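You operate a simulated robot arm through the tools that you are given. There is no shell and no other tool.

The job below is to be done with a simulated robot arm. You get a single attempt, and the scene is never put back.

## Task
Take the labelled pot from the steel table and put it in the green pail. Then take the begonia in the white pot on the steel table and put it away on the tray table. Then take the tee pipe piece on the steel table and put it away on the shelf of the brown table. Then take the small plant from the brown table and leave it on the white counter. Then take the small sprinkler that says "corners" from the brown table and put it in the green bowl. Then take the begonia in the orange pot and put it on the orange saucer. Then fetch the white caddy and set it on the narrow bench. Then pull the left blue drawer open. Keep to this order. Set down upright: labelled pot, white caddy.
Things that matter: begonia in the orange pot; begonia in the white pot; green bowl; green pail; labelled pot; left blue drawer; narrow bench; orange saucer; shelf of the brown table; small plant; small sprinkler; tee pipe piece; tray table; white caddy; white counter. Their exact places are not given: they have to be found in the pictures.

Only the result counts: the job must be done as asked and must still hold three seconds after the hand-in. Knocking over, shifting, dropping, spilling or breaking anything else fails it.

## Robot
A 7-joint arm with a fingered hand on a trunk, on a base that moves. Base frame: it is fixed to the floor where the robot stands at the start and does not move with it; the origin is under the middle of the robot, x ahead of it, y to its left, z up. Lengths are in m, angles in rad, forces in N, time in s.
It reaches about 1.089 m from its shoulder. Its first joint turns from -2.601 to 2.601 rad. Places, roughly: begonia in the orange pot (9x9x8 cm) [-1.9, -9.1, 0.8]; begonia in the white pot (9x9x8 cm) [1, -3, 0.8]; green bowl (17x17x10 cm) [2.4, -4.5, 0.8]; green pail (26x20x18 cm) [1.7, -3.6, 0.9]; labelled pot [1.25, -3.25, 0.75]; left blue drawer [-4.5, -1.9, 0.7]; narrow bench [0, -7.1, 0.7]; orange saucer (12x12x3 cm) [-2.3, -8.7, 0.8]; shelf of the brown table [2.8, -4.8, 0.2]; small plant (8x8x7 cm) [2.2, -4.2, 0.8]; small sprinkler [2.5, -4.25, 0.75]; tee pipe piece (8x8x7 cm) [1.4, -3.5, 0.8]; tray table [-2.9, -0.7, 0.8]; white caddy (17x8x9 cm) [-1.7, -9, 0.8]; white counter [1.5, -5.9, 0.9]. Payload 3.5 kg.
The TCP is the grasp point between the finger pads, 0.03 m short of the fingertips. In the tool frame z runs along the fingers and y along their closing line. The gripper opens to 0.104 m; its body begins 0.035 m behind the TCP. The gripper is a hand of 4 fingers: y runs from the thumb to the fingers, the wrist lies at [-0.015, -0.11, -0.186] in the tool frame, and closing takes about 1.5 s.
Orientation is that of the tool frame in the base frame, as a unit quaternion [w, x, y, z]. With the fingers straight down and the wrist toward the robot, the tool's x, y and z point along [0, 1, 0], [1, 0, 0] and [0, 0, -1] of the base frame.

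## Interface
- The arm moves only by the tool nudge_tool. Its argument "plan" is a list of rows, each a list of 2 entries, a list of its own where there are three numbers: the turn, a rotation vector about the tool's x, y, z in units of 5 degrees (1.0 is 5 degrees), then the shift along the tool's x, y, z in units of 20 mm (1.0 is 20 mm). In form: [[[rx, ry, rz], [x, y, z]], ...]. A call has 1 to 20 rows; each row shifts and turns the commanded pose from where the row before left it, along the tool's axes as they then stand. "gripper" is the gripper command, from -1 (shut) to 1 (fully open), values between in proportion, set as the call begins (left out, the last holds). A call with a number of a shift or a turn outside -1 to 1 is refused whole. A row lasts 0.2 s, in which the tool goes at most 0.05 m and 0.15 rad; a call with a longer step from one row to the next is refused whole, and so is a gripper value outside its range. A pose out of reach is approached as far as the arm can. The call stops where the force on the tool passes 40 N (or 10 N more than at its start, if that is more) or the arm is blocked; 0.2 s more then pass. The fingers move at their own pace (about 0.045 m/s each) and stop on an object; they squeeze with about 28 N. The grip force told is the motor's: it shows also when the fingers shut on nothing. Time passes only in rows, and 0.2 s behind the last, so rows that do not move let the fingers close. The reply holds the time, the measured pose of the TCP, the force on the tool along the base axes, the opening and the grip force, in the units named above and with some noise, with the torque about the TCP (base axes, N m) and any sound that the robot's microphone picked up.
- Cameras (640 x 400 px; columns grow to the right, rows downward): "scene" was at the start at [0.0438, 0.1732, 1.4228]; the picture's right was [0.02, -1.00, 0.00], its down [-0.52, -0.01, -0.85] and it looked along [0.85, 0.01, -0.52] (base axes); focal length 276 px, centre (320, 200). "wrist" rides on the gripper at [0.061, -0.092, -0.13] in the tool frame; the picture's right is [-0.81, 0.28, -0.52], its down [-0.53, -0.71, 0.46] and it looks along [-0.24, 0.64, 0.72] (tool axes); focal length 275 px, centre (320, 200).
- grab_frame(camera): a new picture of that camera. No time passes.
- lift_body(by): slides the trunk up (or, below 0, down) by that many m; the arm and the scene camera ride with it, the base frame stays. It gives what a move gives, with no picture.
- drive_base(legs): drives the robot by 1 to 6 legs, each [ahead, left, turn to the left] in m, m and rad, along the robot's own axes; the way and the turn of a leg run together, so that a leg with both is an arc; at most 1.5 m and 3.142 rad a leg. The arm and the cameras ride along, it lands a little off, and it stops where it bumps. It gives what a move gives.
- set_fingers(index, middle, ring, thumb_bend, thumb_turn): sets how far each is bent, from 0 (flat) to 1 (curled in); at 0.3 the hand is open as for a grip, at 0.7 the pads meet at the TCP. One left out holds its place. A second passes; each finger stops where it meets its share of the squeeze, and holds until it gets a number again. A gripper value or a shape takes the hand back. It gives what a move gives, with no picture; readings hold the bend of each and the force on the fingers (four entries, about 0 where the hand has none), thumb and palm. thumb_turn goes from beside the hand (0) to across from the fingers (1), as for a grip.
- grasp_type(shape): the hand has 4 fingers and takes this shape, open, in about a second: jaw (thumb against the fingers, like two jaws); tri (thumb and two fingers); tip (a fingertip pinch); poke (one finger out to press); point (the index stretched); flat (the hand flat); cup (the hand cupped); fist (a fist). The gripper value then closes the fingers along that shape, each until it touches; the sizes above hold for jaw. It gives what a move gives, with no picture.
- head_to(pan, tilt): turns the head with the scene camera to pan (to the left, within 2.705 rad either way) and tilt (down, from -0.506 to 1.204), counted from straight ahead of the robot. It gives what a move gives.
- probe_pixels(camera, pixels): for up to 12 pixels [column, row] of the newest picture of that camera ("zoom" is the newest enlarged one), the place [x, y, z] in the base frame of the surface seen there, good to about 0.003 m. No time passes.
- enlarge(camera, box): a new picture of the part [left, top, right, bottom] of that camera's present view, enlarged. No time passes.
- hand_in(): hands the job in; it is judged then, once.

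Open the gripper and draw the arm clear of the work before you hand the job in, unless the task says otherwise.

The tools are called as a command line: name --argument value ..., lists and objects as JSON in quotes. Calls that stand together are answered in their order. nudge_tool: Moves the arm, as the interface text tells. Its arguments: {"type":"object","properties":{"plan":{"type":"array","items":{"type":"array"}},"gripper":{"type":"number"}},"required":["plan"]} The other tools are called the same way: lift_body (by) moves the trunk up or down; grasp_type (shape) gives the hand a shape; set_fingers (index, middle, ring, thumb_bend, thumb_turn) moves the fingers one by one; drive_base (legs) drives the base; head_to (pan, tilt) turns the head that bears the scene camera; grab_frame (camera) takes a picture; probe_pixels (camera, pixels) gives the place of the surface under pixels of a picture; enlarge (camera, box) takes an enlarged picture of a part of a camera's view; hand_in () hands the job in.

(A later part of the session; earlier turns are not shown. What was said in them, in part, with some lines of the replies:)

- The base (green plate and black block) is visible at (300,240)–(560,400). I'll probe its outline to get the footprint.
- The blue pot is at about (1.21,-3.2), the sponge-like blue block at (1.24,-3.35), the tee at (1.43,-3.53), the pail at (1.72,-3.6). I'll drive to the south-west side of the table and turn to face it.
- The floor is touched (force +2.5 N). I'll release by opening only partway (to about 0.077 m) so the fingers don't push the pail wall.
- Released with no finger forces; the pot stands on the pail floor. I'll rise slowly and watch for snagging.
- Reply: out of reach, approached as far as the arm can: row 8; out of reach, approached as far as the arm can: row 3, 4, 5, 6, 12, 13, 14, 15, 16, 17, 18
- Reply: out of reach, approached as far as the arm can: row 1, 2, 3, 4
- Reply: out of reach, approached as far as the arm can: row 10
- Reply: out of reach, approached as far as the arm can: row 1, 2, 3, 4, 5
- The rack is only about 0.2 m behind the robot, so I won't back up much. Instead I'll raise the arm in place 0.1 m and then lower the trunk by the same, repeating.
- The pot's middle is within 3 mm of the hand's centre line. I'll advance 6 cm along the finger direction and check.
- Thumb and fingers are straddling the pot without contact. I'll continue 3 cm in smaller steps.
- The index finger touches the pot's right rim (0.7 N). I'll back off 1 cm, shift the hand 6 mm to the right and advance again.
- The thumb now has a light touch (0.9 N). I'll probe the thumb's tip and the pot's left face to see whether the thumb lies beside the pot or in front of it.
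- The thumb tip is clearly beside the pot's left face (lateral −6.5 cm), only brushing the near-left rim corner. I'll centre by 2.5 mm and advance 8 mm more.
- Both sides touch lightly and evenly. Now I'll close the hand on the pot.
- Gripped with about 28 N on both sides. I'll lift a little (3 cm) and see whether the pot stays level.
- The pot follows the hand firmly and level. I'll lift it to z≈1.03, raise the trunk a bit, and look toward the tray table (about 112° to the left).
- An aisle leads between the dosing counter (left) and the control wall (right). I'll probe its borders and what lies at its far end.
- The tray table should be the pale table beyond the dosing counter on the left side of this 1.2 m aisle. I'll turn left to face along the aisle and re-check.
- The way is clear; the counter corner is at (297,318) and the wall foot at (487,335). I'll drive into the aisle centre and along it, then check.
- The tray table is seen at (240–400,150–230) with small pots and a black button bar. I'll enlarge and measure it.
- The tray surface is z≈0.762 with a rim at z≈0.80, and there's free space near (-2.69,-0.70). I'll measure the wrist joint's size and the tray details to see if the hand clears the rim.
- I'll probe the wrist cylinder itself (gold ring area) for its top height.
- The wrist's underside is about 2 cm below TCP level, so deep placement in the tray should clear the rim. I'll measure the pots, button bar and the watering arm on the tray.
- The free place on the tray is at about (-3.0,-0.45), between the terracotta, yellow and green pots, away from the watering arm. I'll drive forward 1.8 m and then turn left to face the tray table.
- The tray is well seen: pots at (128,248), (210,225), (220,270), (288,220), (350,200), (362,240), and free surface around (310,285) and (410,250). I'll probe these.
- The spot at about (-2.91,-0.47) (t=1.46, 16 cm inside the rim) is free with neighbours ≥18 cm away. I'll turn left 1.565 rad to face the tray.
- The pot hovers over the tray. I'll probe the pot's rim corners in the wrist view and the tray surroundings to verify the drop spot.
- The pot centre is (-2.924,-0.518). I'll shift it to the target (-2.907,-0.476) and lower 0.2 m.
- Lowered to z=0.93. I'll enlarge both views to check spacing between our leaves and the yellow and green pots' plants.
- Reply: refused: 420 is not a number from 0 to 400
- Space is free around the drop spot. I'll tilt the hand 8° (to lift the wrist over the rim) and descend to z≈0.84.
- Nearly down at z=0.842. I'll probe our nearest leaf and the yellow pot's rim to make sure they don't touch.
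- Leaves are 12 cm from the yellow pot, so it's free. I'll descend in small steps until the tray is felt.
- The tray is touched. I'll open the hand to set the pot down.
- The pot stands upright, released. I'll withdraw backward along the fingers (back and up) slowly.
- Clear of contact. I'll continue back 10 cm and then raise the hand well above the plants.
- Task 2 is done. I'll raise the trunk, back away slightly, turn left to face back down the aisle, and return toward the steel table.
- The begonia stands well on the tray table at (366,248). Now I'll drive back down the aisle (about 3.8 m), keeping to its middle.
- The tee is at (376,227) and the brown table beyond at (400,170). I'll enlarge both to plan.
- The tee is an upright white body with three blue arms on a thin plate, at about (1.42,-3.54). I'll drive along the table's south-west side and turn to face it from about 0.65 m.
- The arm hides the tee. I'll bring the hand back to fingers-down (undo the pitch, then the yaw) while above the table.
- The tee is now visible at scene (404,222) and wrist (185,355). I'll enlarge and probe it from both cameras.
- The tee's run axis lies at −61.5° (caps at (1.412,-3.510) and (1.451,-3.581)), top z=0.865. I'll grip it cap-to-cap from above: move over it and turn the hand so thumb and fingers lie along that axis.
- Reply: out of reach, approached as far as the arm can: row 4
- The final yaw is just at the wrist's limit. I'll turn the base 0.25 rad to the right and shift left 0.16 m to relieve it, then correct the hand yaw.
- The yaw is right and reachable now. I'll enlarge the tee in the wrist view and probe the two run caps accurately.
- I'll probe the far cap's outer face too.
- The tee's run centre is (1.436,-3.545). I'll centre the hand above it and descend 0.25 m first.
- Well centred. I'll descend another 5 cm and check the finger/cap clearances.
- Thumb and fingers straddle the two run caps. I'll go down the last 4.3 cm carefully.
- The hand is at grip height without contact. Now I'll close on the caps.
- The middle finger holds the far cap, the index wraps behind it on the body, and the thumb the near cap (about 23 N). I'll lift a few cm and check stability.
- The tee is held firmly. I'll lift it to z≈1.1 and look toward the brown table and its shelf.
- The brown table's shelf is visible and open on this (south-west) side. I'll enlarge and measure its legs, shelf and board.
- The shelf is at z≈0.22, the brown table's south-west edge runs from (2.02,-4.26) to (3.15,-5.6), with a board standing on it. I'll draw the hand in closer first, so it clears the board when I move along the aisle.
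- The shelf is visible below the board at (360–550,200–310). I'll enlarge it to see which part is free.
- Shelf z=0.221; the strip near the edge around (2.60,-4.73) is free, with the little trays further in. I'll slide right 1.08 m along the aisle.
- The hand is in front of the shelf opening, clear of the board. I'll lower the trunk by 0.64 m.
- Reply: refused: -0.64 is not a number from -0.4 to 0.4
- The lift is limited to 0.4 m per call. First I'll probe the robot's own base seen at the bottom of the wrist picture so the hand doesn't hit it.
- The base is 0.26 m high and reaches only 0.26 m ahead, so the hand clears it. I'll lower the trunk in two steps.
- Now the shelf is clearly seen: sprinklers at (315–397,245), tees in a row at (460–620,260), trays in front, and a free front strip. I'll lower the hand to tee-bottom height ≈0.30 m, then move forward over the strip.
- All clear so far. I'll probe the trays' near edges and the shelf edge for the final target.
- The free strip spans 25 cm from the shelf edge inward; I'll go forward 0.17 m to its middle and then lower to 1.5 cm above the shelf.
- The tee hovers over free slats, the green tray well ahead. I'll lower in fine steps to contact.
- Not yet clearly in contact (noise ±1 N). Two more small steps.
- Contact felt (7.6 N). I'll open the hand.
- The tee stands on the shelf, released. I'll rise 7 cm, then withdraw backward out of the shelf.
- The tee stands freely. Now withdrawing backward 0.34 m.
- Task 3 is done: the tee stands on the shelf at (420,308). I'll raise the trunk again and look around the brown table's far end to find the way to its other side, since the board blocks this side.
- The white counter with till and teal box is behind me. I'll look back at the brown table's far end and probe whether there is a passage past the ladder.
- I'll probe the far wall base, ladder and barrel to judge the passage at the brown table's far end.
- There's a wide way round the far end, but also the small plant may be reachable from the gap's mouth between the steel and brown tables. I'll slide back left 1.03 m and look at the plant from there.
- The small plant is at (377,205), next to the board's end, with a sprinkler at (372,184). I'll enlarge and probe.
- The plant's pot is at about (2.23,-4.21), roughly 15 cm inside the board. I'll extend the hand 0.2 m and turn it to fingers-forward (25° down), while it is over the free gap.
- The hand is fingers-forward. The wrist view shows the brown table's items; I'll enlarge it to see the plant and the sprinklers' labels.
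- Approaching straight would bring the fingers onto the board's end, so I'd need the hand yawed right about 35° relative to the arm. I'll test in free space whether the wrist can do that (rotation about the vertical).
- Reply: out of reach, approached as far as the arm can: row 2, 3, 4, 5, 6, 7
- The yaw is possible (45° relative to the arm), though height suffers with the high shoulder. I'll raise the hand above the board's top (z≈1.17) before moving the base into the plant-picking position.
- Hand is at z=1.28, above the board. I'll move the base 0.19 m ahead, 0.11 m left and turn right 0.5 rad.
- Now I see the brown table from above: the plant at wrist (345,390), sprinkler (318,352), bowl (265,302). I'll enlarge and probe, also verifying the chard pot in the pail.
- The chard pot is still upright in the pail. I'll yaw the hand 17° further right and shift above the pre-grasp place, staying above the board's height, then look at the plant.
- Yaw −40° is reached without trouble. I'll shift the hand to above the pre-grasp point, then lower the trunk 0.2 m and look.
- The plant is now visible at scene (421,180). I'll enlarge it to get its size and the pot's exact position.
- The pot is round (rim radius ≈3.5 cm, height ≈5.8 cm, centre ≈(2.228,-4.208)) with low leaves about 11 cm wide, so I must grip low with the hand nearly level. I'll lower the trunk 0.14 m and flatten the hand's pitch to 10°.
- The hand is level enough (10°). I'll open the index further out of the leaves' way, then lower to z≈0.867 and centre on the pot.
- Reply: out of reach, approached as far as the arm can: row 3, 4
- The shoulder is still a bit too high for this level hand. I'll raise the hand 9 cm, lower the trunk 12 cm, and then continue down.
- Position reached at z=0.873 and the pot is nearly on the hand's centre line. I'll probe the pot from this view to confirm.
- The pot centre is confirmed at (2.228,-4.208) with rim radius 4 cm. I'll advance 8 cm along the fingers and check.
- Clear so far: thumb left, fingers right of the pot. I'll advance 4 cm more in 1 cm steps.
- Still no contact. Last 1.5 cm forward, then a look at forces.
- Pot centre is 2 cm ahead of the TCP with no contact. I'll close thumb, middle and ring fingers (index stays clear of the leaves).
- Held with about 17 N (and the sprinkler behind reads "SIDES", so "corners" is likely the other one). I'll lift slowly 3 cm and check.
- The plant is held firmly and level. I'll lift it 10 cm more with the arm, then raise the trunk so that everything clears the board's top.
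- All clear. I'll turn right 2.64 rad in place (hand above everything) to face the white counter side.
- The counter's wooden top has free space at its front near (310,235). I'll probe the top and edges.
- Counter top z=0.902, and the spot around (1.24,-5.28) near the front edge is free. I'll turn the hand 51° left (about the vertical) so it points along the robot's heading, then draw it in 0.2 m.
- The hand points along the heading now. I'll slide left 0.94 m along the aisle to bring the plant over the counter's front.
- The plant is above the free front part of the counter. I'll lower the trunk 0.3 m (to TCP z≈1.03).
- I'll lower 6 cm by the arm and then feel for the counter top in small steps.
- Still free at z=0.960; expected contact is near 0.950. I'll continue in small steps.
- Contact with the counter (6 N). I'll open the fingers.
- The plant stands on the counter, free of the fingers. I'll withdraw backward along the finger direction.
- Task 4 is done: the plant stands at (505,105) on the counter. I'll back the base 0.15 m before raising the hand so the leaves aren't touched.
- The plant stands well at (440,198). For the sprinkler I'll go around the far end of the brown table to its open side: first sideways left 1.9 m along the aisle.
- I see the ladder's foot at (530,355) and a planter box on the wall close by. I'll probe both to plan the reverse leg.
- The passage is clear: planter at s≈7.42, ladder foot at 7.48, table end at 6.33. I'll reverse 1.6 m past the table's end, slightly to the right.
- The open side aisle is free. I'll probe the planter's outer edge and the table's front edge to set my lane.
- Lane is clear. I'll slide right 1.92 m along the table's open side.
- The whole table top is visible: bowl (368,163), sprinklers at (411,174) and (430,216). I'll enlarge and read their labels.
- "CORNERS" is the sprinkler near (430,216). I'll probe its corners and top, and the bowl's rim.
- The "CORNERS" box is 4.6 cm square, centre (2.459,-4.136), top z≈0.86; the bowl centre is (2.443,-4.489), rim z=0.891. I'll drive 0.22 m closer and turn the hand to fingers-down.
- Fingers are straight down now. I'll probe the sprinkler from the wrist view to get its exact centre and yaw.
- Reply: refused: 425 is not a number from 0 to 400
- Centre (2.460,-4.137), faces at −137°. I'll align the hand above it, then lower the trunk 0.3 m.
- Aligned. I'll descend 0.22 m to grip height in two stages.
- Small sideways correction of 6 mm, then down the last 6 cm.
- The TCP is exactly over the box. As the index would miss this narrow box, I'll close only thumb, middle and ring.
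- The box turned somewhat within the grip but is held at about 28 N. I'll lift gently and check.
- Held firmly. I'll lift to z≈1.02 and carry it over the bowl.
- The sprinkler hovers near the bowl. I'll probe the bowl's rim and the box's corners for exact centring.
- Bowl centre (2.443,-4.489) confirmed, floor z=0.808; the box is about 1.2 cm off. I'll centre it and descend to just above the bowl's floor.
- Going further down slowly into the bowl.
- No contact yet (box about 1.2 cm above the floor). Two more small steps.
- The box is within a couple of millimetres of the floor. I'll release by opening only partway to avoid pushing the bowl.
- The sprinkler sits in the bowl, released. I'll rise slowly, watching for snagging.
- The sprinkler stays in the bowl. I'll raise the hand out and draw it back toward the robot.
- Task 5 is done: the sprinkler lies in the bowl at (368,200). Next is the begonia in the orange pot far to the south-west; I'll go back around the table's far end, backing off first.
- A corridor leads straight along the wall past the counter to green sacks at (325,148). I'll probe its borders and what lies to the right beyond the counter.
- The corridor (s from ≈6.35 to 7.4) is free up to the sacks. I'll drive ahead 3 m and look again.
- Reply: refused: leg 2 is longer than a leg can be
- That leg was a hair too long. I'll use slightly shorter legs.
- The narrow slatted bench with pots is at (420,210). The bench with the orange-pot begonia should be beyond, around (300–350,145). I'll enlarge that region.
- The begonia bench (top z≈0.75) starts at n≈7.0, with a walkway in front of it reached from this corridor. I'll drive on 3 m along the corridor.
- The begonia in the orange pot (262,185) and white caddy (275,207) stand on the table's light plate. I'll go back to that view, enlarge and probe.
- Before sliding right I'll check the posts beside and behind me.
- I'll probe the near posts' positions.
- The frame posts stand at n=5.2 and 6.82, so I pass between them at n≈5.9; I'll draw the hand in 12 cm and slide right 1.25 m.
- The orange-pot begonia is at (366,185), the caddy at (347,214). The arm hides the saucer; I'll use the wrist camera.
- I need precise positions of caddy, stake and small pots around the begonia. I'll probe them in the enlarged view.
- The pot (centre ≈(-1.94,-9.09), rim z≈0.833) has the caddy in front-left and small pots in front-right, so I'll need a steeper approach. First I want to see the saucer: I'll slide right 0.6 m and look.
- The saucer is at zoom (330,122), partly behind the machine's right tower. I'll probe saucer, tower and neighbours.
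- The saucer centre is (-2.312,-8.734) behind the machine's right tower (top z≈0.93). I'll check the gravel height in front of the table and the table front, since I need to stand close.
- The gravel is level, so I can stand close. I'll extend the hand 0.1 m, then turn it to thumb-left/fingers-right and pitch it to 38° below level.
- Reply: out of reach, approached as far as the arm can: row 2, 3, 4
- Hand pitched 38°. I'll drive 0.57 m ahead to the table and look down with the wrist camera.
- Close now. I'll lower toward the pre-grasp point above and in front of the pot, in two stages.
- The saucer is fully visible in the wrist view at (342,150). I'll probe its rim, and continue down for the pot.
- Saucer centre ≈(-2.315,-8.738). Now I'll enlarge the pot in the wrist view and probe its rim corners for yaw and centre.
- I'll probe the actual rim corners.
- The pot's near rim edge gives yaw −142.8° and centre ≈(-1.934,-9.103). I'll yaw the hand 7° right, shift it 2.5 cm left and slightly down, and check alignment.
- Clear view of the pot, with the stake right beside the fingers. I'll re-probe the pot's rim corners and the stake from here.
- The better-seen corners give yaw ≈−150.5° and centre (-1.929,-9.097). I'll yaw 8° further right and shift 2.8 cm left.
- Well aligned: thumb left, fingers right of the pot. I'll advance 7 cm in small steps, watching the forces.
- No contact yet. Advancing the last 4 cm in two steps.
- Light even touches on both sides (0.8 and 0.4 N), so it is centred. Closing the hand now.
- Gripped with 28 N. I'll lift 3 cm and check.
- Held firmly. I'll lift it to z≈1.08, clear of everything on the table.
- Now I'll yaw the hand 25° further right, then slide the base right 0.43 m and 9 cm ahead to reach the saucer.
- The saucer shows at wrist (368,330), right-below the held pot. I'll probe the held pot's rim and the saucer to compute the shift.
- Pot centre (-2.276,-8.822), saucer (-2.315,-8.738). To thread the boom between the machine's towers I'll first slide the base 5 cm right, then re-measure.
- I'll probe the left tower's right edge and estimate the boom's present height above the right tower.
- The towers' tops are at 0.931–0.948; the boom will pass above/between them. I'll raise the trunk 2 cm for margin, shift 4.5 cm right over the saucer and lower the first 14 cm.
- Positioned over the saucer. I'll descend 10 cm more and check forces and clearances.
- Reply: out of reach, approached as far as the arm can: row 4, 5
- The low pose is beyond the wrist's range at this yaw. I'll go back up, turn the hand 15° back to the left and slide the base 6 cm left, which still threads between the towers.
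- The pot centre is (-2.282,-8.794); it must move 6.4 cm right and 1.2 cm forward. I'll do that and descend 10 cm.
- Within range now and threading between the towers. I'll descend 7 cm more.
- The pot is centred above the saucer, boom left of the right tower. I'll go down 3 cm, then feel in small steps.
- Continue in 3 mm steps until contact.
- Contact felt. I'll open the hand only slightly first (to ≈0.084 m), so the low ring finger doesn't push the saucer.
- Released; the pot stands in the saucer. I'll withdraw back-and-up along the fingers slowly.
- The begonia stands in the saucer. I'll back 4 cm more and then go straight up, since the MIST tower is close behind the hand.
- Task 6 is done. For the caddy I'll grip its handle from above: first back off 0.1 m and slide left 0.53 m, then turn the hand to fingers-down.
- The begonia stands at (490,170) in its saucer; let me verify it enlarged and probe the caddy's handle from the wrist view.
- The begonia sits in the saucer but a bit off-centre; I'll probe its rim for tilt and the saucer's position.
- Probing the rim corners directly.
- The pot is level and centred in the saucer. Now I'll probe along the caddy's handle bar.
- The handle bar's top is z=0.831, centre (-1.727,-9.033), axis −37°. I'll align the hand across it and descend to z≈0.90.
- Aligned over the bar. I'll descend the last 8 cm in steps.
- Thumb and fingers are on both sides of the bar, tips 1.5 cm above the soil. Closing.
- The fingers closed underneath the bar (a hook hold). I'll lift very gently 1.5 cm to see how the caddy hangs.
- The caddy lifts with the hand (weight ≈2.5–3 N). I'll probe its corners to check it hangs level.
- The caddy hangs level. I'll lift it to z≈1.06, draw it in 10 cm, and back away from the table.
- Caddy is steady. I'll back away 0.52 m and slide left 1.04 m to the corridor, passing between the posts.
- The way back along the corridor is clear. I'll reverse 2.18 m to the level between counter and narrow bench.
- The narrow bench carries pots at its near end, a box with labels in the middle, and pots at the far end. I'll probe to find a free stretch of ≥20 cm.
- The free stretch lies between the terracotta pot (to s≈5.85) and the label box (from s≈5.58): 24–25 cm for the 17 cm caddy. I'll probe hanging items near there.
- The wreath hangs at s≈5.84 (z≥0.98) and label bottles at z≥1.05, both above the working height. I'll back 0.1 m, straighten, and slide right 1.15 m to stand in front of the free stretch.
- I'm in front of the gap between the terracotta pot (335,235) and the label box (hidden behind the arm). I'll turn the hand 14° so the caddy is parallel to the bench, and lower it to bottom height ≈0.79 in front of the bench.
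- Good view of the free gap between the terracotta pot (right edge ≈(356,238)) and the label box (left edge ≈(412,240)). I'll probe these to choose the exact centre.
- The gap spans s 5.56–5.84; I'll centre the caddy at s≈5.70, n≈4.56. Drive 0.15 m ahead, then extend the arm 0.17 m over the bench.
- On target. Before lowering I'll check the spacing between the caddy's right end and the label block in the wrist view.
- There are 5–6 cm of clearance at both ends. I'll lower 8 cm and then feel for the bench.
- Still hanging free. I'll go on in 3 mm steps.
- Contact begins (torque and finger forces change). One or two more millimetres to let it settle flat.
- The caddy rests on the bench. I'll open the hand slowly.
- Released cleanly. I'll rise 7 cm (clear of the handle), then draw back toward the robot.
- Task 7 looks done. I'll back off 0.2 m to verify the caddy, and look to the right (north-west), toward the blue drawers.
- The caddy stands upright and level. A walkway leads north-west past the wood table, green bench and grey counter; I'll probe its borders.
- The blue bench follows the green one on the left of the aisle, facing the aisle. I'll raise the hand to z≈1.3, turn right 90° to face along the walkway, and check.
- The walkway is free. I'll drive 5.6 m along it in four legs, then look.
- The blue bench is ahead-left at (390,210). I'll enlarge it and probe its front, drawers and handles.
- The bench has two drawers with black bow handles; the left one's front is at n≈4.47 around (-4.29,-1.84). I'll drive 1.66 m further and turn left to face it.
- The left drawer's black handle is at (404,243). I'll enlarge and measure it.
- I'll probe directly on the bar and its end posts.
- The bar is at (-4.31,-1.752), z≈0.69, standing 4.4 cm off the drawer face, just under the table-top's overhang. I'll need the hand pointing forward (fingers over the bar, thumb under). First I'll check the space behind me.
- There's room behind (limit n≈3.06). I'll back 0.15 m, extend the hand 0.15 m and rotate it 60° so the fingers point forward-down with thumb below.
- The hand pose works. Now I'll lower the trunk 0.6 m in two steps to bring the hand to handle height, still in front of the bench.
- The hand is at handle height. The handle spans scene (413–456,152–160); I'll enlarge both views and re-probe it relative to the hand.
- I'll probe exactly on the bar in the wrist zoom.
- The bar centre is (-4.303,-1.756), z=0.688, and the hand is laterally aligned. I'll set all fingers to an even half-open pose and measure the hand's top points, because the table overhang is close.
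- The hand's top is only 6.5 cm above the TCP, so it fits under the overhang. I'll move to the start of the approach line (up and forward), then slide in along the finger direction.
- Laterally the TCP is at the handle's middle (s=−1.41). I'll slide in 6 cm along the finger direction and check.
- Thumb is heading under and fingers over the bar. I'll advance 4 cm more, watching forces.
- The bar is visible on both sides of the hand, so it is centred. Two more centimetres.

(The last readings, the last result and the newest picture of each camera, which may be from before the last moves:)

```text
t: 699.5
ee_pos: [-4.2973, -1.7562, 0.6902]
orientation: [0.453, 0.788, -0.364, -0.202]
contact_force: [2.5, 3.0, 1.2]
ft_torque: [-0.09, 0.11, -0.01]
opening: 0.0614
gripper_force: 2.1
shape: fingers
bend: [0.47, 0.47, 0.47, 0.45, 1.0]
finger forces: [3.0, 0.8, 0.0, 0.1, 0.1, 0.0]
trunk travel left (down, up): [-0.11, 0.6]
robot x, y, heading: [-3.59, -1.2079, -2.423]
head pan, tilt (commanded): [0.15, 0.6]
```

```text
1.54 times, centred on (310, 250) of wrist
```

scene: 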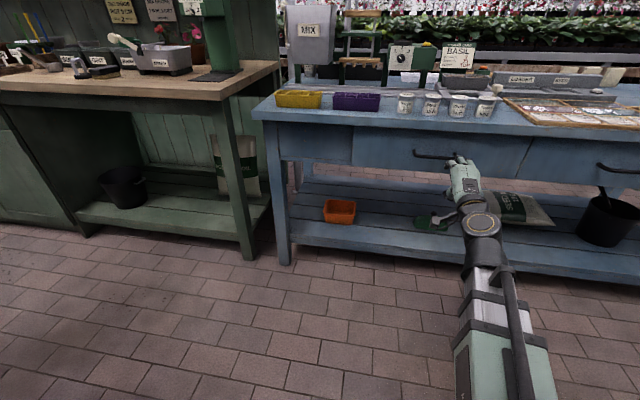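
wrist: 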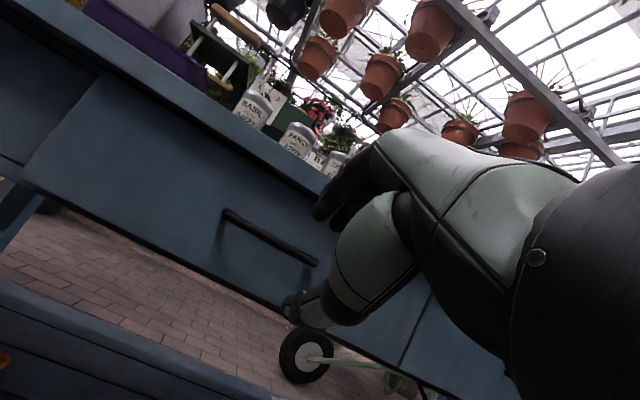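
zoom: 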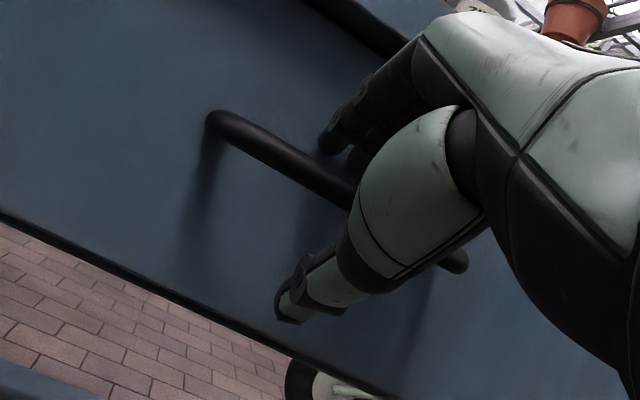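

The fingertips touch the drawer face lightly; the bar is right at the TCP. I'll back off 3 mm and close all fingers and thumb around the bar.

nudge_tool --plan '[[[0, 0, 0], [0, 0, -0.15]]]'

set_fingers --index 0.8 --middle 0.8 --ring 0.8 --thumb_bend 0.75

enlarge --camera "wrist" --box '[180, 120, 440, 380]'

```text
t: 699.9
ee_pos: [-4.2958, -1.7546, 0.6914]
orientation: [0.453, 0.788, -0.364, -0.202]
contact_force: [-0.1, -0.5, 0.3]
ft_torque: [0.0, -0.01, 0.02]
opening: 0.0616
gripper_force: 0.1
shape: fingers
bend: [0.47, 0.47, 0.47, 0.45, 1.0]
finger forces: [0.0, 0.1, 0.0, 0.0, 0.0, 0.1]
trunk travel left (down, up): [-0.11, 0.6]
robot x, y, heading: [-3.5891, -1.2123, -2.421]
head pan, tilt (commanded): [0.15, 0.6]
```

```text
t: 700.9
ee_pos: [-4.2957, -1.7535, 0.6902]
orientation: [0.454, 0.789, -0.363, -0.201]
contact_force: [0.5, 1.3, -5.6]
ft_torque: [-0.01, 0.09, 0.02]
opening: 0.0002
gripper_force: 4.2
shape: fingers
bend: [0.79, 0.8, 0.8, 0.7, 1.0]
finger forces: [0.1, 0.0, 1.9, 0.0, 6.0, 0.1]
trunk travel left (down, up): [-0.11, 0.6]
robot x, y, heading: [-3.5947, -1.2103, -2.412]
head pan, tilt (commanded): [0.15, 0.6]
```

```text
1.54 times, centred on (310, 250) of wrist
```

zoom: 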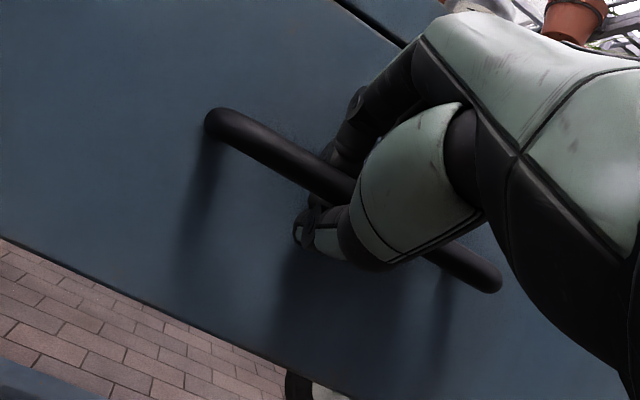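

The fingers are hooked around the bar. I'll pull straight back 3 cm and watch the force.

nudge_tool --plan '[[[0, 0, 0], [0, -0.25, -0.43]], [[0, 0, 0], [0, -0.25, -0.43]], [[0, 0, 0], [0, -0.25, -0.43]]]'

enlarge --camera "wrist" --box '[180, 120, 440, 380]'

grab_frame --camera "scene"

```text
t: 701.7
ee_pos: [-4.2724, -1.7352, 0.6913]
orientation: [0.452, 0.789, -0.365, -0.202]
contact_force: [0.2, 0.7, -7.6]
ft_torque: [-0.06, 0.05, 0.03]
opening: 0.0
gripper_force: 3.8
shape: fingers
bend: [0.79, 0.8, 0.79, 0.7, 1.0]
finger forces: [0.0, 0.0, 2.3, 0.0, 6.8, 0.0]
trunk travel left (down, up): [-0.11, 0.6]
robot x, y, heading: [-3.5915, -1.2012, -2.416]
head pan, tilt (commanded): [0.15, 0.6]
```

```text
1.54 times, centred on (310, 250) of wrist
```

zoom: 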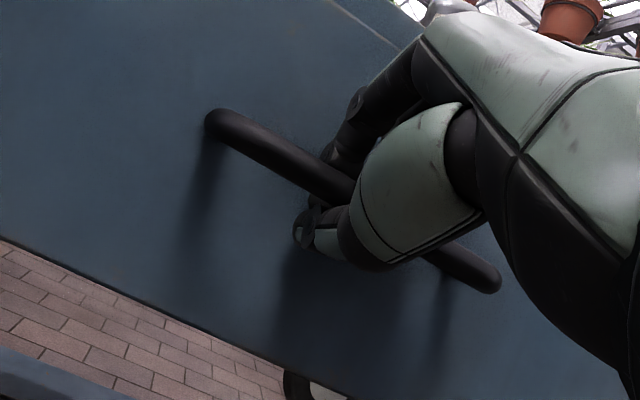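

```text
taken
```

scene: 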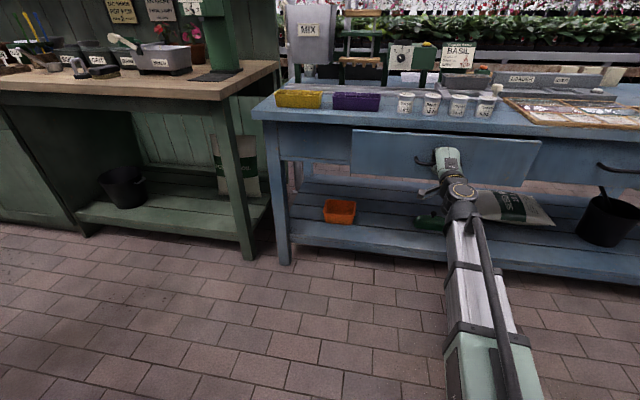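

The drawer is coming out easily (its front has moved toward me). I'll keep pulling 18 cm further by the arm.

nudge_tool --plan '[[[0, 0, 0], [0, -0.4, -0.69]], [[0, 0, 0], [0, -0.45, -0.77]], [[0, 0, 0], [0, -0.45, -0.77]], [[0, 0, 0], [0, -0.45, -0.77]], [[0, 0, 0], [0, -0.45, -0.77]], [[0, 0, 0], [0, -0.45, -0.77]]]'

grab_frame --camera "scene"

nudge_tool --plan '[[[0, 0, 0], [0, -0.4, -0.69]], [[0, 0, 0], [0, -0.4, -0.69]], [[0, 0, 0], [0, -0.4, -0.69]], [[0, 0, 0], [0, -0.4, -0.69]]]'

grab_frame --camera "scene"

```text
t: 703.1
ee_pos: [-4.1926, -1.667, 0.6924]
orientation: [0.452, 0.789, -0.364, -0.201]
contact_force: [3.0, -1.1, -9.4]
ft_torque: [-0.13, 0.11, 0.05]
opening: 0.0
gripper_force: 5.6
shape: fingers
bend: [0.79, 0.8, 0.79, 0.69, 1.0]
finger forces: [0.1, 0.1, 2.5, 0.0, 8.3, 0.1]
trunk travel left (down, up): [-0.11, 0.6]
robot x, y, heading: [-3.5899, -1.2094, -2.418]
head pan, tilt (commanded): [0.15, 0.6]
```

```text
taken
```

scene: 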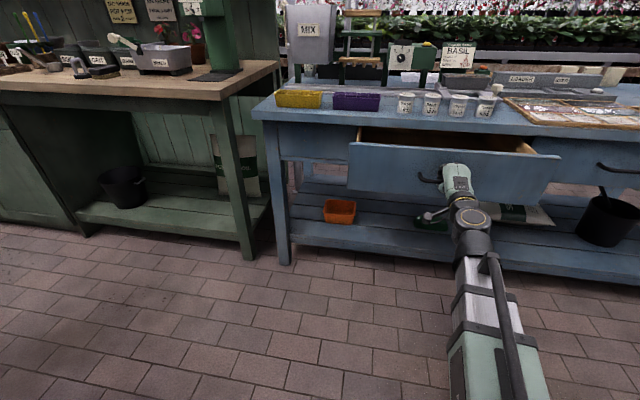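

```text
t: 704.1
ee_pos: [-4.1446, -1.6256, 0.6921]
orientation: [0.453, 0.789, -0.364, -0.202]
contact_force: [6.2, -4.2, -11.2]
ft_torque: [-0.19, 0.06, -0.06]
opening: 0.0
gripper_force: 5.8
shape: fingers
bend: [0.79, 0.8, 0.79, 0.69, 0.99]
finger forces: [0.0, 0.1, 2.7, 0.0, 9.1, 0.0]
trunk travel left (down, up): [-0.11, 0.6]
robot x, y, heading: [-3.5875, -1.2082, -2.42]
head pan, tilt (commanded): [0.15, 0.6]
```

```text
taken
```

scene: 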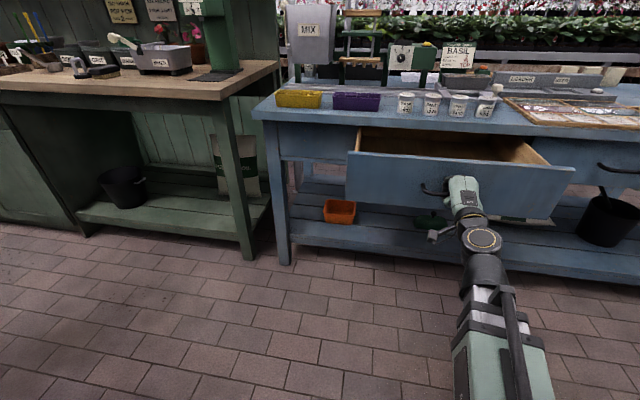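

The drawer is open about 20 cm. I'll relieve the small sideways force (3 mm left) and pull 7 cm further by backing the base.

nudge_tool --plan '[[[0, 0, 0], [0.15, 0, 0]], [[0, 0, 0], [0.1, -0.15, -0.26]]]'

drive_base --legs '[[-0.07, 0, 0]]'

grab_frame --camera "scene"

```text
t: 704.7
ee_pos: [-4.1382, -1.623, 0.6919]
orientation: [0.452, 0.788, -0.365, -0.202]
contact_force: [-3.8, 3.8, -13.3]
ft_torque: [-0.14, 0.13, 0.16]
opening: 0.0005
gripper_force: 6.4
shape: fingers
bend: [0.79, 0.8, 0.79, 0.69, 1.0]
finger forces: [0.0, 0.2, 3.1, 0.1, 10.2, 0.1]
trunk travel left (down, up): [-0.11, 0.6]
robot x, y, heading: [-3.5875, -1.2091, -2.422]
head pan, tilt (commanded): [0.15, 0.6]
```

```text
t: 705.7
ee_pos: [-4.0876, -1.5778, 0.6926]
orientation: [0.453, 0.789, -0.363, -0.2]
contact_force: [-0.6, -1.4, -9.7]
ft_torque: [-0.11, 0.11, 0.07]
opening: 0.0008
gripper_force: 5.7
shape: fingers
bend: [0.79, 0.8, 0.79, 0.69, 1.0]
finger forces: [0.1, 0.5, 3.7, 0.0, 8.0, 0.0]
trunk travel left (down, up): [-0.11, 0.6]
robot x, y, heading: [-3.5359, -1.1605, -2.421]
head pan, tilt (commanded): [0.15, 0.6]
```

```text
taken
```

scene: 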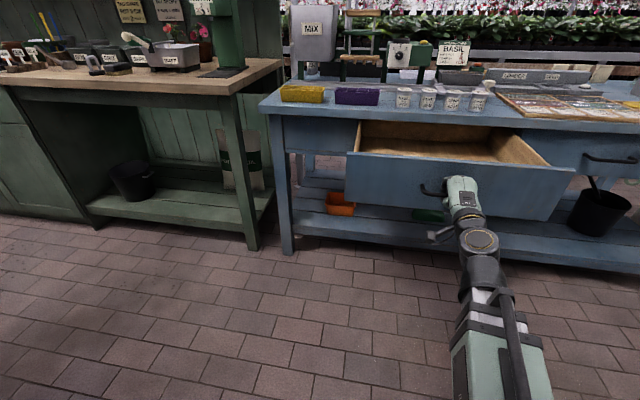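

The drawer is open about 27 cm with no resistance. I'll open the fingers to the half-open pose and slide the hand off the bar.

set_fingers --index 0.45 --middle 0.45 --ring 0.45 --thumb_bend 0.43

enlarge --camera "wrist" --box '[180, 120, 440, 380]'

```text
t: 706.7
ee_pos: [-4.0853, -1.5782, 0.6939]
orientation: [0.454, 0.788, -0.363, -0.201]
contact_force: [0.7, -0.2, -0.1]
ft_torque: [-0.03, 0.03, -0.02]
opening: 0.0668
gripper_force: 0.1
shape: fingers
bend: [0.45, 0.45, 0.45, 0.43, 1.0]
finger forces: [0.1, 0.0, 0.1, 0.0, 0.1, 0.1]
trunk travel left (down, up): [-0.11, 0.6]
robot x, y, heading: [-3.5378, -1.1611, -2.42]
head pan, tilt (commanded): [0.15, 0.6]
```

```text
1.54 times, centred on (310, 250) of wrist
```

zoom: 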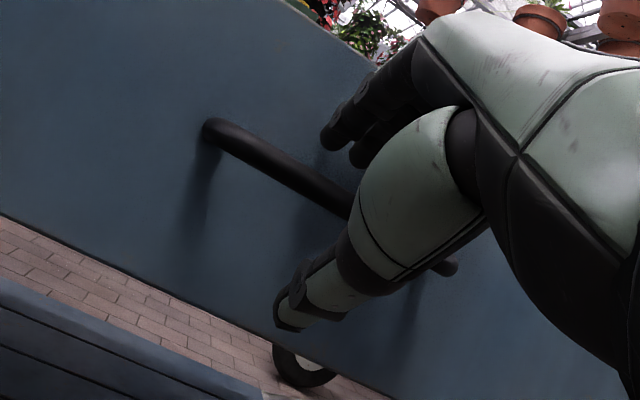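

The fingers are clear of the bar. I'll slide back 2 cm along the finger direction, then back the base 6 cm to leave the handle.

nudge_tool --plan '[[[0, 0, 0], [0, 0, -0.5]], [[0, 0, 0], [0, 0, -0.5]]]'

drive_base --legs '[[-0.06, 0, 0]]'

grab_frame --camera "scene"

enlarge --camera "wrist" --box '[180, 120, 440, 380]'

```text
t: 707.3
ee_pos: [-4.0718, -1.5656, 0.7027]
orientation: [0.453, 0.789, -0.363, -0.202]
contact_force: [-0.5, 0.5, 0.1]
ft_torque: [0.04, 0.04, 0.03]
opening: 0.0672
gripper_force: 0.1
shape: fingers
bend: [0.45, 0.45, 0.45, 0.43, 1.0]
finger forces: [0.0, 0.0, 0.0, 0.0, 0.1, 0.0]
trunk travel left (down, up): [-0.11, 0.6]
robot x, y, heading: [-3.539, -1.1658, -2.419]
head pan, tilt (commanded): [0.15, 0.6]
```

```text
t: 708.3
ee_pos: [-4.0279, -1.5261, 0.7029]
orientation: [0.454, 0.788, -0.364, -0.202]
contact_force: [-0.5, -1.0, -0.6]
ft_torque: [-0.02, 0.04, 0.0]
opening: 0.067
gripper_force: 0.1
shape: fingers
bend: [0.45, 0.45, 0.45, 0.43, 1.0]
finger forces: [0.0, 0.0, 0.0, 0.0, 0.0, 0.0]
trunk travel left (down, up): [-0.11, 0.6]
robot x, y, heading: [-3.4916, -1.1213, -2.418]
head pan, tilt (commanded): [0.15, 0.6]
```

```text
taken
```

scene: 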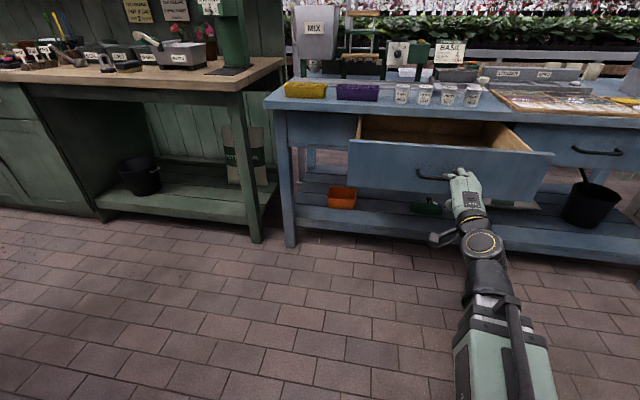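

```text
1.54 times, centred on (310, 250) of wrist
```

zoom: 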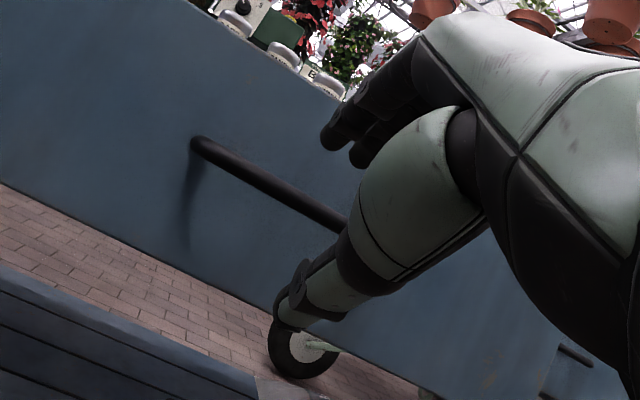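

I'll check the drawer's position and that the hand is clear of the handle.

probe_pixels --camera "scene" --pixels '[[380, 175], [440, 160], [520, 190], [432, 178], [420, 172], [360, 150], [450, 135], [300, 140]]'

nudge_tool --plan '[[[0, 0, 0], [0, 0.43, -0.25]], [[0, 0, 0], [0, 0.86, -0.507]], [[0, 0, 0], [0, 0.86, -0.507]], [[0, 0, 0], [0, 0.86, -0.507]], [[0, 0, 0], [0, 0.86, -0.507]], [[0, 0, 0], [0, 0.86, -0.507]]]'

grab_frame --camera "scene"

```text
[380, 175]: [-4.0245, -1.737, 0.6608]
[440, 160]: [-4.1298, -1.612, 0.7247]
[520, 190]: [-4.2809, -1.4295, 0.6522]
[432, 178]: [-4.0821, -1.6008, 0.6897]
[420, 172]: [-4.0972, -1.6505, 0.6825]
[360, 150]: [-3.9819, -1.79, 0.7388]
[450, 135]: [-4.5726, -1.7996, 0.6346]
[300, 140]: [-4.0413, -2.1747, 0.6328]
```

```text
t: 709.7
ee_pos: [-4.0296, -1.5249, 0.8135]
orientation: [0.453, 0.788, -0.364, -0.201]
contact_force: [0.0, -0.2, -0.6]
ft_torque: [0.01, 0.0, -0.05]
opening: 0.0668
gripper_force: 0.0
shape: fingers
bend: [0.45, 0.45, 0.45, 0.43, 1.0]
finger forces: [0.0, 0.0, 0.1, 0.1, 0.1, 0.0]
trunk travel left (down, up): [-0.11, 0.6]
robot x, y, heading: [-3.4928, -1.1242, -2.417]
head pan, tilt (commanded): [0.15, 0.6]
```

```text
taken
```

scene: 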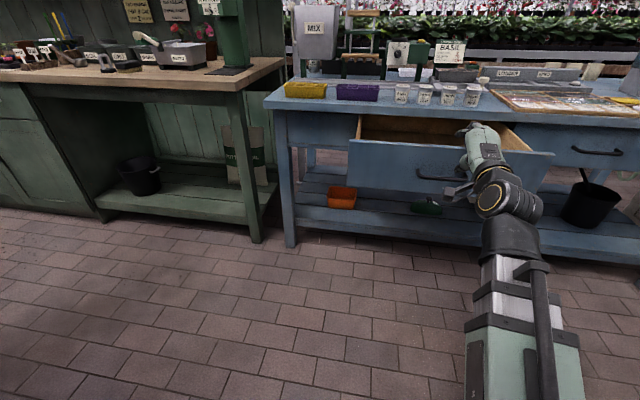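

The drawer front is at n=4.20, i.e. open 27 cm of a drawer about 46 cm deep. To be safely "open" I'll hook the handle once more and pull a bit further: first back to the approach line.

nudge_tool --plan '[[[0, 0, 0], [0, -0.805, 0.5525]], [[0, 0, 0], [0, -0.805, 0.5525]], [[0, 0, 0], [0, -0.805, 0.5525]], [[0, 0, 0], [0, -0.805, 0.5525]]]'

enlarge --camera "wrist" --box '[180, 120, 440, 380]'

probe_pixels --camera "zoom" --pixels '[[180, 175], [220, 195], [260, 215], [300, 240]]'

```text
t: 710.7
ee_pos: [-4.032, -1.5303, 0.7342]
orientation: [0.453, 0.788, -0.364, -0.202]
contact_force: [-0.1, 0.0, 1.0]
ft_torque: [0.01, 0.0, 0.01]
opening: 0.0669
gripper_force: 0.1
shape: fingers
bend: [0.45, 0.45, 0.45, 0.43, 1.0]
finger forces: [0.1, 0.0, 0.0, 0.0, 0.1, 0.1]
trunk travel left (down, up): [-0.11, 0.6]
robot x, y, heading: [-3.4944, -1.1231, -2.421]
head pan, tilt (commanded): [0.15, 0.6]
```

```text
1.54 times, centred on (310, 250) of wrist
```

zoom: 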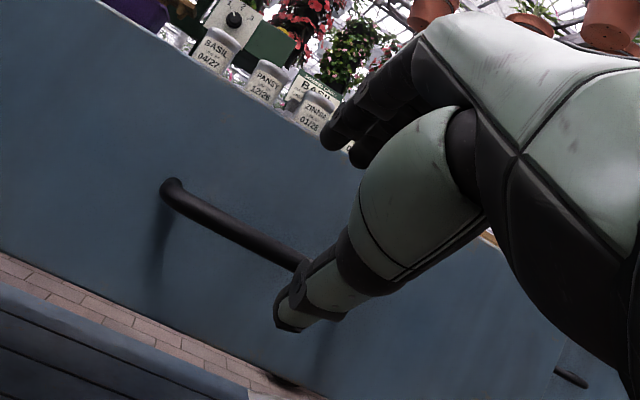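

```text
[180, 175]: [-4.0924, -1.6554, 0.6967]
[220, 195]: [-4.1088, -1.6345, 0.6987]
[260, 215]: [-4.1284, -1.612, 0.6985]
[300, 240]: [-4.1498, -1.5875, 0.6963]
```

Probing on the bar itself.

probe_pixels --camera "zoom" --pixels '[[195, 206], [220, 220], [245, 234], [270, 247], [290, 258], [170, 185]]'

```text
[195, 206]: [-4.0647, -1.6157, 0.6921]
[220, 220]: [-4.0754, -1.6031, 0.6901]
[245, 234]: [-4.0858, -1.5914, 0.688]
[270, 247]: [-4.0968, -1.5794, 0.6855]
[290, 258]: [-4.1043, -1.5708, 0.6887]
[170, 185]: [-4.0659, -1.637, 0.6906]
```

The line is right. I'll slide in 8.5 cm along the fingers in steps.

nudge_tool --plan '[[[0, 0, 0], [0, 0, 0.8]], [[0, 0, 0], [0, 0, 0.8]], [[0, 0, 0], [0, 0, 0.8]], [[0, 0, 0], [0, 0, 0.6]]]'

nudge_tool --plan '[[[0, 0, 0], [0, 0, 0.5]], [[0, 0, 0], [0, 0, 0.5]]]'

enlarge --camera "wrist" --box '[180, 120, 440, 380]'

```text
t: 711.7
ee_pos: [-4.0714, -1.5635, 0.7038]
orientation: [0.453, 0.789, -0.363, -0.201]
contact_force: [0.4, 0.6, -0.8]
ft_torque: [0.01, -0.01, 0.0]
opening: 0.0675
gripper_force: 0.1
shape: fingers
bend: [0.45, 0.45, 0.45, 0.43, 1.0]
finger forces: [0.1, 0.0, 0.0, 0.1, 0.0, 0.0]
trunk travel left (down, up): [-0.11, 0.6]
robot x, y, heading: [-3.4918, -1.1232, -2.418]
head pan, tilt (commanded): [0.15, 0.6]
```

```text
t: 712.3
ee_pos: [-4.0846, -1.5746, 0.6937]
orientation: [0.453, 0.788, -0.364, -0.201]
contact_force: [0.2, 0.4, 0.4]
ft_torque: [-0.01, -0.02, -0.02]
opening: 0.067
gripper_force: 0.1
shape: fingers
bend: [0.45, 0.45, 0.45, 0.43, 1.0]
finger forces: [0.1, 0.1, 0.1, 0.0, 0.1, 0.0]
trunk travel left (down, up): [-0.11, 0.6]
robot x, y, heading: [-3.496, -1.1225, -2.419]
head pan, tilt (commanded): [0.15, 0.6]
```

```text
1.54 times, centred on (310, 250) of wrist
```

zoom: 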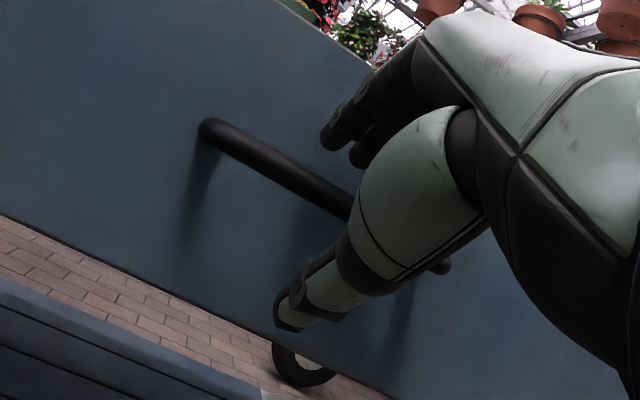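

The hand is around the bar as before. I'll close the fingers and pull back 8 cm, watching for the drawer's end stop.

set_fingers --index 0.8 --middle 0.8 --ring 0.8 --thumb_bend 0.75

nudge_tool --plan '[[[0, 0, 0], [0, -0.25, -0.43]], [[0, 0, 0], [0, -0.3, -0.51]], [[0, 0, 0], [0, -0.3, -0.51]]]'

nudge_tool --plan '[[[0, 0, 0], [0, -0.25, -0.43]], [[0, 0, 0], [0, -0.25, -0.43]], [[0, 0, 0], [0, -0.25, -0.43]]]'

grab_frame --camera "scene"

```text
t: 713.3
ee_pos: [-4.0841, -1.576, 0.6931]
orientation: [0.453, 0.789, -0.363, -0.201]
contact_force: [0.6, 2.0, -8.4]
ft_torque: [0.02, 0.08, 0.17]
opening: 0.0002
gripper_force: 8.1
shape: fingers
bend: [0.79, 0.8, 0.79, 0.69, 1.0]
finger forces: [0.0, 1.6, 4.2, 0.0, 10.7, 0.0]
trunk travel left (down, up): [-0.11, 0.6]
robot x, y, heading: [-3.4922, -1.1231, -2.421]
head pan, tilt (commanded): [0.15, 0.6]
```

```text
t: 714.1
ee_pos: [-4.0593, -1.553, 0.6931]
orientation: [0.452, 0.789, -0.364, -0.201]
contact_force: [-0.1, 0.3, -11.4]
ft_torque: [-0.04, 0.09, 0.14]
opening: 0.0008
gripper_force: 9.0
shape: fingers
bend: [0.79, 0.79, 0.79, 0.69, 1.0]
finger forces: [0.0, 1.6, 4.0, 0.0, 11.7, 0.0]
trunk travel left (down, up): [-0.11, 0.6]
robot x, y, heading: [-3.4955, -1.1209, -2.414]
head pan, tilt (commanded): [0.15, 0.6]
```

```text
t: 714.9
ee_pos: [-4.0367, -1.5356, 0.6939]
orientation: [0.453, 0.789, -0.364, -0.201]
contact_force: [3.2, -3.6, -10.8]
ft_torque: [-0.09, 0.08, 0.08]
opening: 0.0008
gripper_force: 8.4
shape: fingers
bend: [0.79, 0.79, 0.79, 0.69, 0.99]
finger forces: [0.1, 1.6, 4.2, 0.0, 11.4, 0.0]
trunk travel left (down, up): [-0.11, 0.6]
robot x, y, heading: [-3.4918, -1.1219, -2.422]
head pan, tilt (commanded): [0.15, 0.6]
```

```text
taken
```

scene: 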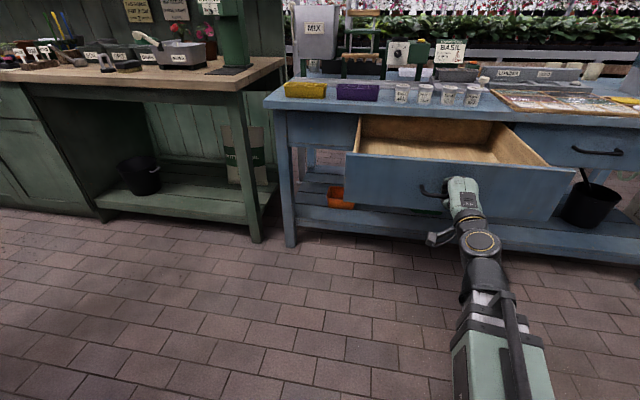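

The drawer is now open about 33 cm with no stop reached, which is ample. I'll release: fingers half open, slide back 2 cm, then swing the thumb aside so the hand can lift off.

set_fingers --index 0.42 --middle 0.42 --ring 0.42 --thumb_bend 0.4

nudge_tool --plan '[[[0, 0, 0], [0, 0, -0.5]], [[0, 0, 0], [0, 0, -0.5]]]'

set_fingers --index 0.35 --middle 0.35 --ring 0.35 --thumb_bend 0.1 --thumb_turn 0.2

enlarge --camera "wrist" --box '[180, 120, 440, 380]'

```text
t: 715.9
ee_pos: [-4.0369, -1.5343, 0.6952]
orientation: [0.453, 0.788, -0.365, -0.202]
contact_force: [0.2, 0.4, 0.2]
ft_torque: [0.01, 0.05, 0.01]
opening: 0.0748
gripper_force: 0.1
shape: fingers
bend: [0.42, 0.42, 0.42, 0.4, 1.0]
finger forces: [0.0, 0.0, 0.0, 0.0, 0.0, 0.0]
trunk travel left (down, up): [-0.11, 0.6]
robot x, y, heading: [-3.4931, -1.1212, -2.42]
head pan, tilt (commanded): [0.15, 0.6]
```

```text
t: 716.5
ee_pos: [-4.024, -1.5223, 0.7053]
orientation: [0.454, 0.788, -0.364, -0.202]
contact_force: [0.6, 0.4, 0.1]
ft_torque: [0.04, 0.0, -0.01]
opening: 0.0747
gripper_force: 0.0
shape: fingers
bend: [0.42, 0.42, 0.42, 0.4, 1.0]
finger forces: [0.1, 0.1, 0.0, 0.1, 0.0, 0.0]
trunk travel left (down, up): [-0.11, 0.6]
robot x, y, heading: [-3.4905, -1.1216, -2.416]
head pan, tilt (commanded): [0.15, 0.6]
```

```text
t: 717.5
ee_pos: [-4.0239, -1.5219, 0.7029]
orientation: [0.453, 0.788, -0.364, -0.202]
contact_force: [0.4, 0.3, 0.0]
ft_torque: [0.01, -0.01, -0.01]
opening: 0.1423
gripper_force: 0.0
shape: fingers
bend: [0.35, 0.35, 0.35, 0.1, 0.19]
finger forces: [0.1, 0.0, 0.0, 0.0, 0.0, 0.0]
trunk travel left (down, up): [-0.11, 0.6]
robot x, y, heading: [-3.4887, -1.1216, -2.416]
head pan, tilt (commanded): [0.15, 0.6]
```

```text
1.54 times, centred on (310, 250) of wrist
```

zoom: 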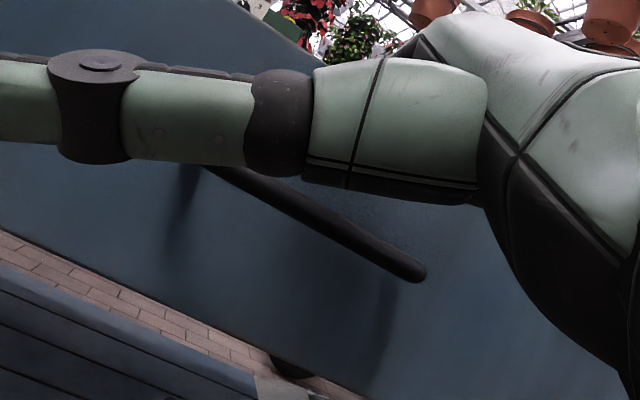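

The thumb is out of the way and the handle is free. I'll lift the hand straight up, then raise the trunk.

nudge_tool --plan '[[[0, 0, 0], [0, 0.43, -0.253]], [[0, 0, 0], [0, 0.6, -0.355]], [[0, 0, 0], [0, 0.86, -0.507]], [[0, 0, 0], [0, 0.86, -0.507]], [[0, 0, 0], [0, 0.86, -0.507]], [[0, 0, 0], [0, 0.86, -0.507]], [[0, 0, 0], [0, 0.86, -0.507]]]'

lift_body --by 0.4

grab_frame --camera "scene"

grab_frame --camera "wrist"

```text
t: 719.1
ee_pos: [-4.0245, -1.5218, 0.8277]
orientation: [0.453, 0.789, -0.364, -0.202]
contact_force: [-0.1, -0.2, -0.7]
ft_torque: [-0.01, 0.0, 0.01]
opening: 0.1422
gripper_force: 0.1
shape: fingers
bend: [0.35, 0.35, 0.35, 0.1, 0.19]
finger forces: [0.0, 0.1, 0.1, 0.0, 0.0, 0.0]
trunk travel left (down, up): [-0.11, 0.6]
robot x, y, heading: [-3.4893, -1.1226, -2.419]
head pan, tilt (commanded): [0.15, 0.6]
```

```text
t: 722.9
ee_pos: [-4.0246, -1.5219, 1.227]
orientation: [0.453, 0.788, -0.365, -0.203]
contact_force: [0.8, 0.0, 0.3]
ft_torque: [0.01, 0.0, 0.0]
opening: 0.1424
gripper_force: 0.0
shape: fingers
bend: [0.35, 0.35, 0.35, 0.1, 0.19]
finger forces: [0.0, 0.0, 0.0, 0.0, 0.0, 0.0]
trunk travel left (down, up): [-0.51, 0.2]
robot x, y, heading: [-3.4947, -1.1246, -2.416]
head pan, tilt (commanded): [0.15, 0.6]
```

```text
taken
```

scene: 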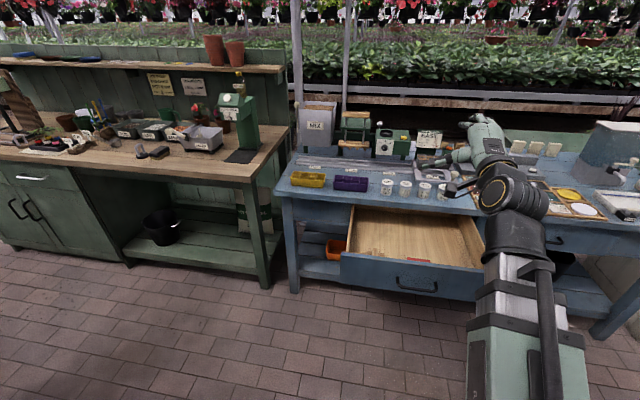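

```text
taken
```

wrist: 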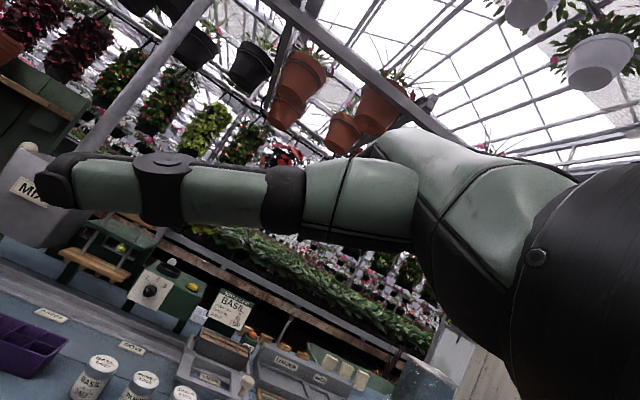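

The left drawer is wide open. I'll open the hand fully, raise it well clear, and take a last look.

nudge_tool --plan '[[[0, 0, 0], [0, 0.43, -0.253]], [[0, 0, 0], [0, 0.43, -0.253]], [[0, 0, 0], [0, 0.43, -0.253]], [[0, 0, 0], [0, 0, 0]], [[0, 0, 0], [0, 0, 0]], [[0, 0, 0], [0, 0, 0]]]' --gripper 1

lift_body --by 0.15

grab_frame --camera "scene"

head_to --pan 2.65 --tilt 0.6

grab_frame --camera "scene"

```text
t: 724.3
ee_pos: [-4.0236, -1.5211, 1.2585]
orientation: [0.453, 0.788, -0.364, -0.202]
contact_force: [-0.8, 0.3, -0.3]
ft_torque: [0.01, -0.04, -0.04]
opening: 0.1041
gripper_force: 0.2
shape: jaw
bend: [0.3, 0.3, 0.3, 0.3, 0.97]
finger forces: [0.0, 0.1, 0.0, 0.0, 0.0, 0.1]
trunk travel left (down, up): [-0.51, 0.2]
robot x, y, heading: [-3.4954, -1.1206, -2.419]
head pan, tilt (commanded): [0.15, 0.6]
```

```text
t: 726.1
ee_pos: [-4.0239, -1.5197, 1.4073]
orientation: [0.453, 0.788, -0.364, -0.202]
contact_force: [0.6, 0.1, 1.0]
ft_torque: [0.0, 0.01, 0.01]
opening: 0.1041
gripper_force: 0.0
shape: jaw
bend: [0.3, 0.3, 0.3, 0.3, 0.97]
finger forces: [0.0, 0.1, 0.1, 0.0, 0.0, 0.1]
trunk travel left (down, up): [-0.66, 0.05]
robot x, y, heading: [-3.4967, -1.1242, -2.415]
head pan, tilt (commanded): [0.15, 0.6]
```

```text
taken
```

scene: 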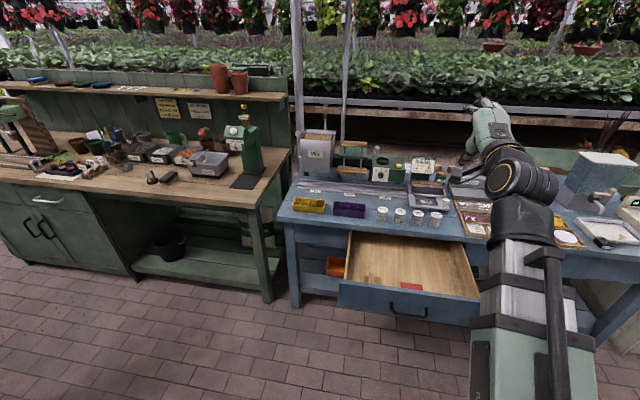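

```text
t: 728.3
ee_pos: [-4.0228, -1.5212, 1.4079]
orientation: [0.454, 0.788, -0.364, -0.201]
contact_force: [0.1, -0.7, 0.4]
ft_torque: [0.01, -0.01, -0.03]
opening: 0.104
gripper_force: 0.1
shape: jaw
bend: [0.3, 0.3, 0.3, 0.3, 0.97]
finger forces: [0.0, 0.0, 0.0, 0.0, 0.0, 0.0]
trunk travel left (down, up): [-0.66, 0.05]
robot x, y, heading: [-3.4874, -1.1223, -2.421]
head pan, tilt (commanded): [2.649, 0.6]
```

```text
taken
```

scene: 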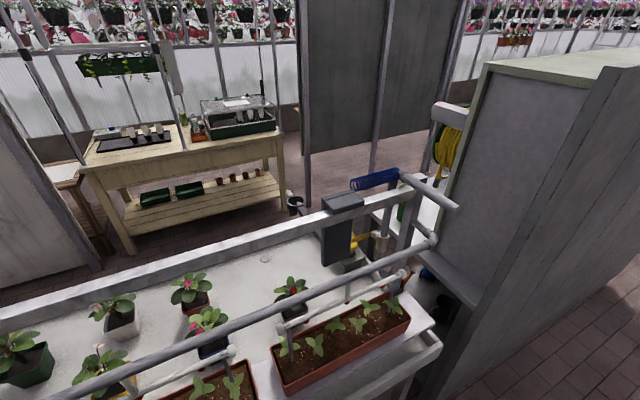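

The drawer is open, the white-pot begonia still stands on the tray table at (120,315), the hand is open and the arm is clear. All eight steps are done in order, so I hand the job in.

hand_in

```text
The job is handed in.
```

I finished all eight steps in the order given and handed the job in. I don't know the verdict; the hand-in gave no result back.

| Step | Result |
|---|---|
| Labelled pot (CHARD) | Standing upright in the green pail on the steel table |
| Begonia in the white pot | On the tray table |
| Tee pipe piece | On the brown table's shelf, on the free strip near its edge |
| Small plant | On the front of the white counter |
| Sprinkler "CORNERS" | In the green bowl |
| Begonia in the orange pot | Level and centred on the orange saucer |
| White caddy | Upright on the narrow bench, between the terracotta pot and the label block |
| Left blue drawer | Pulled open about 33 cm |

- **Checks:** I looked at each item right after setting it down. From the robot's last position I could only recheck the white-pot begonia and the drawer.
- **Drawer:** I stopped pulling before any end stop. If "open" means the full travel, the drawer is short of that; it measured at least 46 cm deep inside.
- **Other objects:** I noticed no collisions or shifted objects along the way.
- **Before hand-in:** the hand was open and raised clear of the bench.
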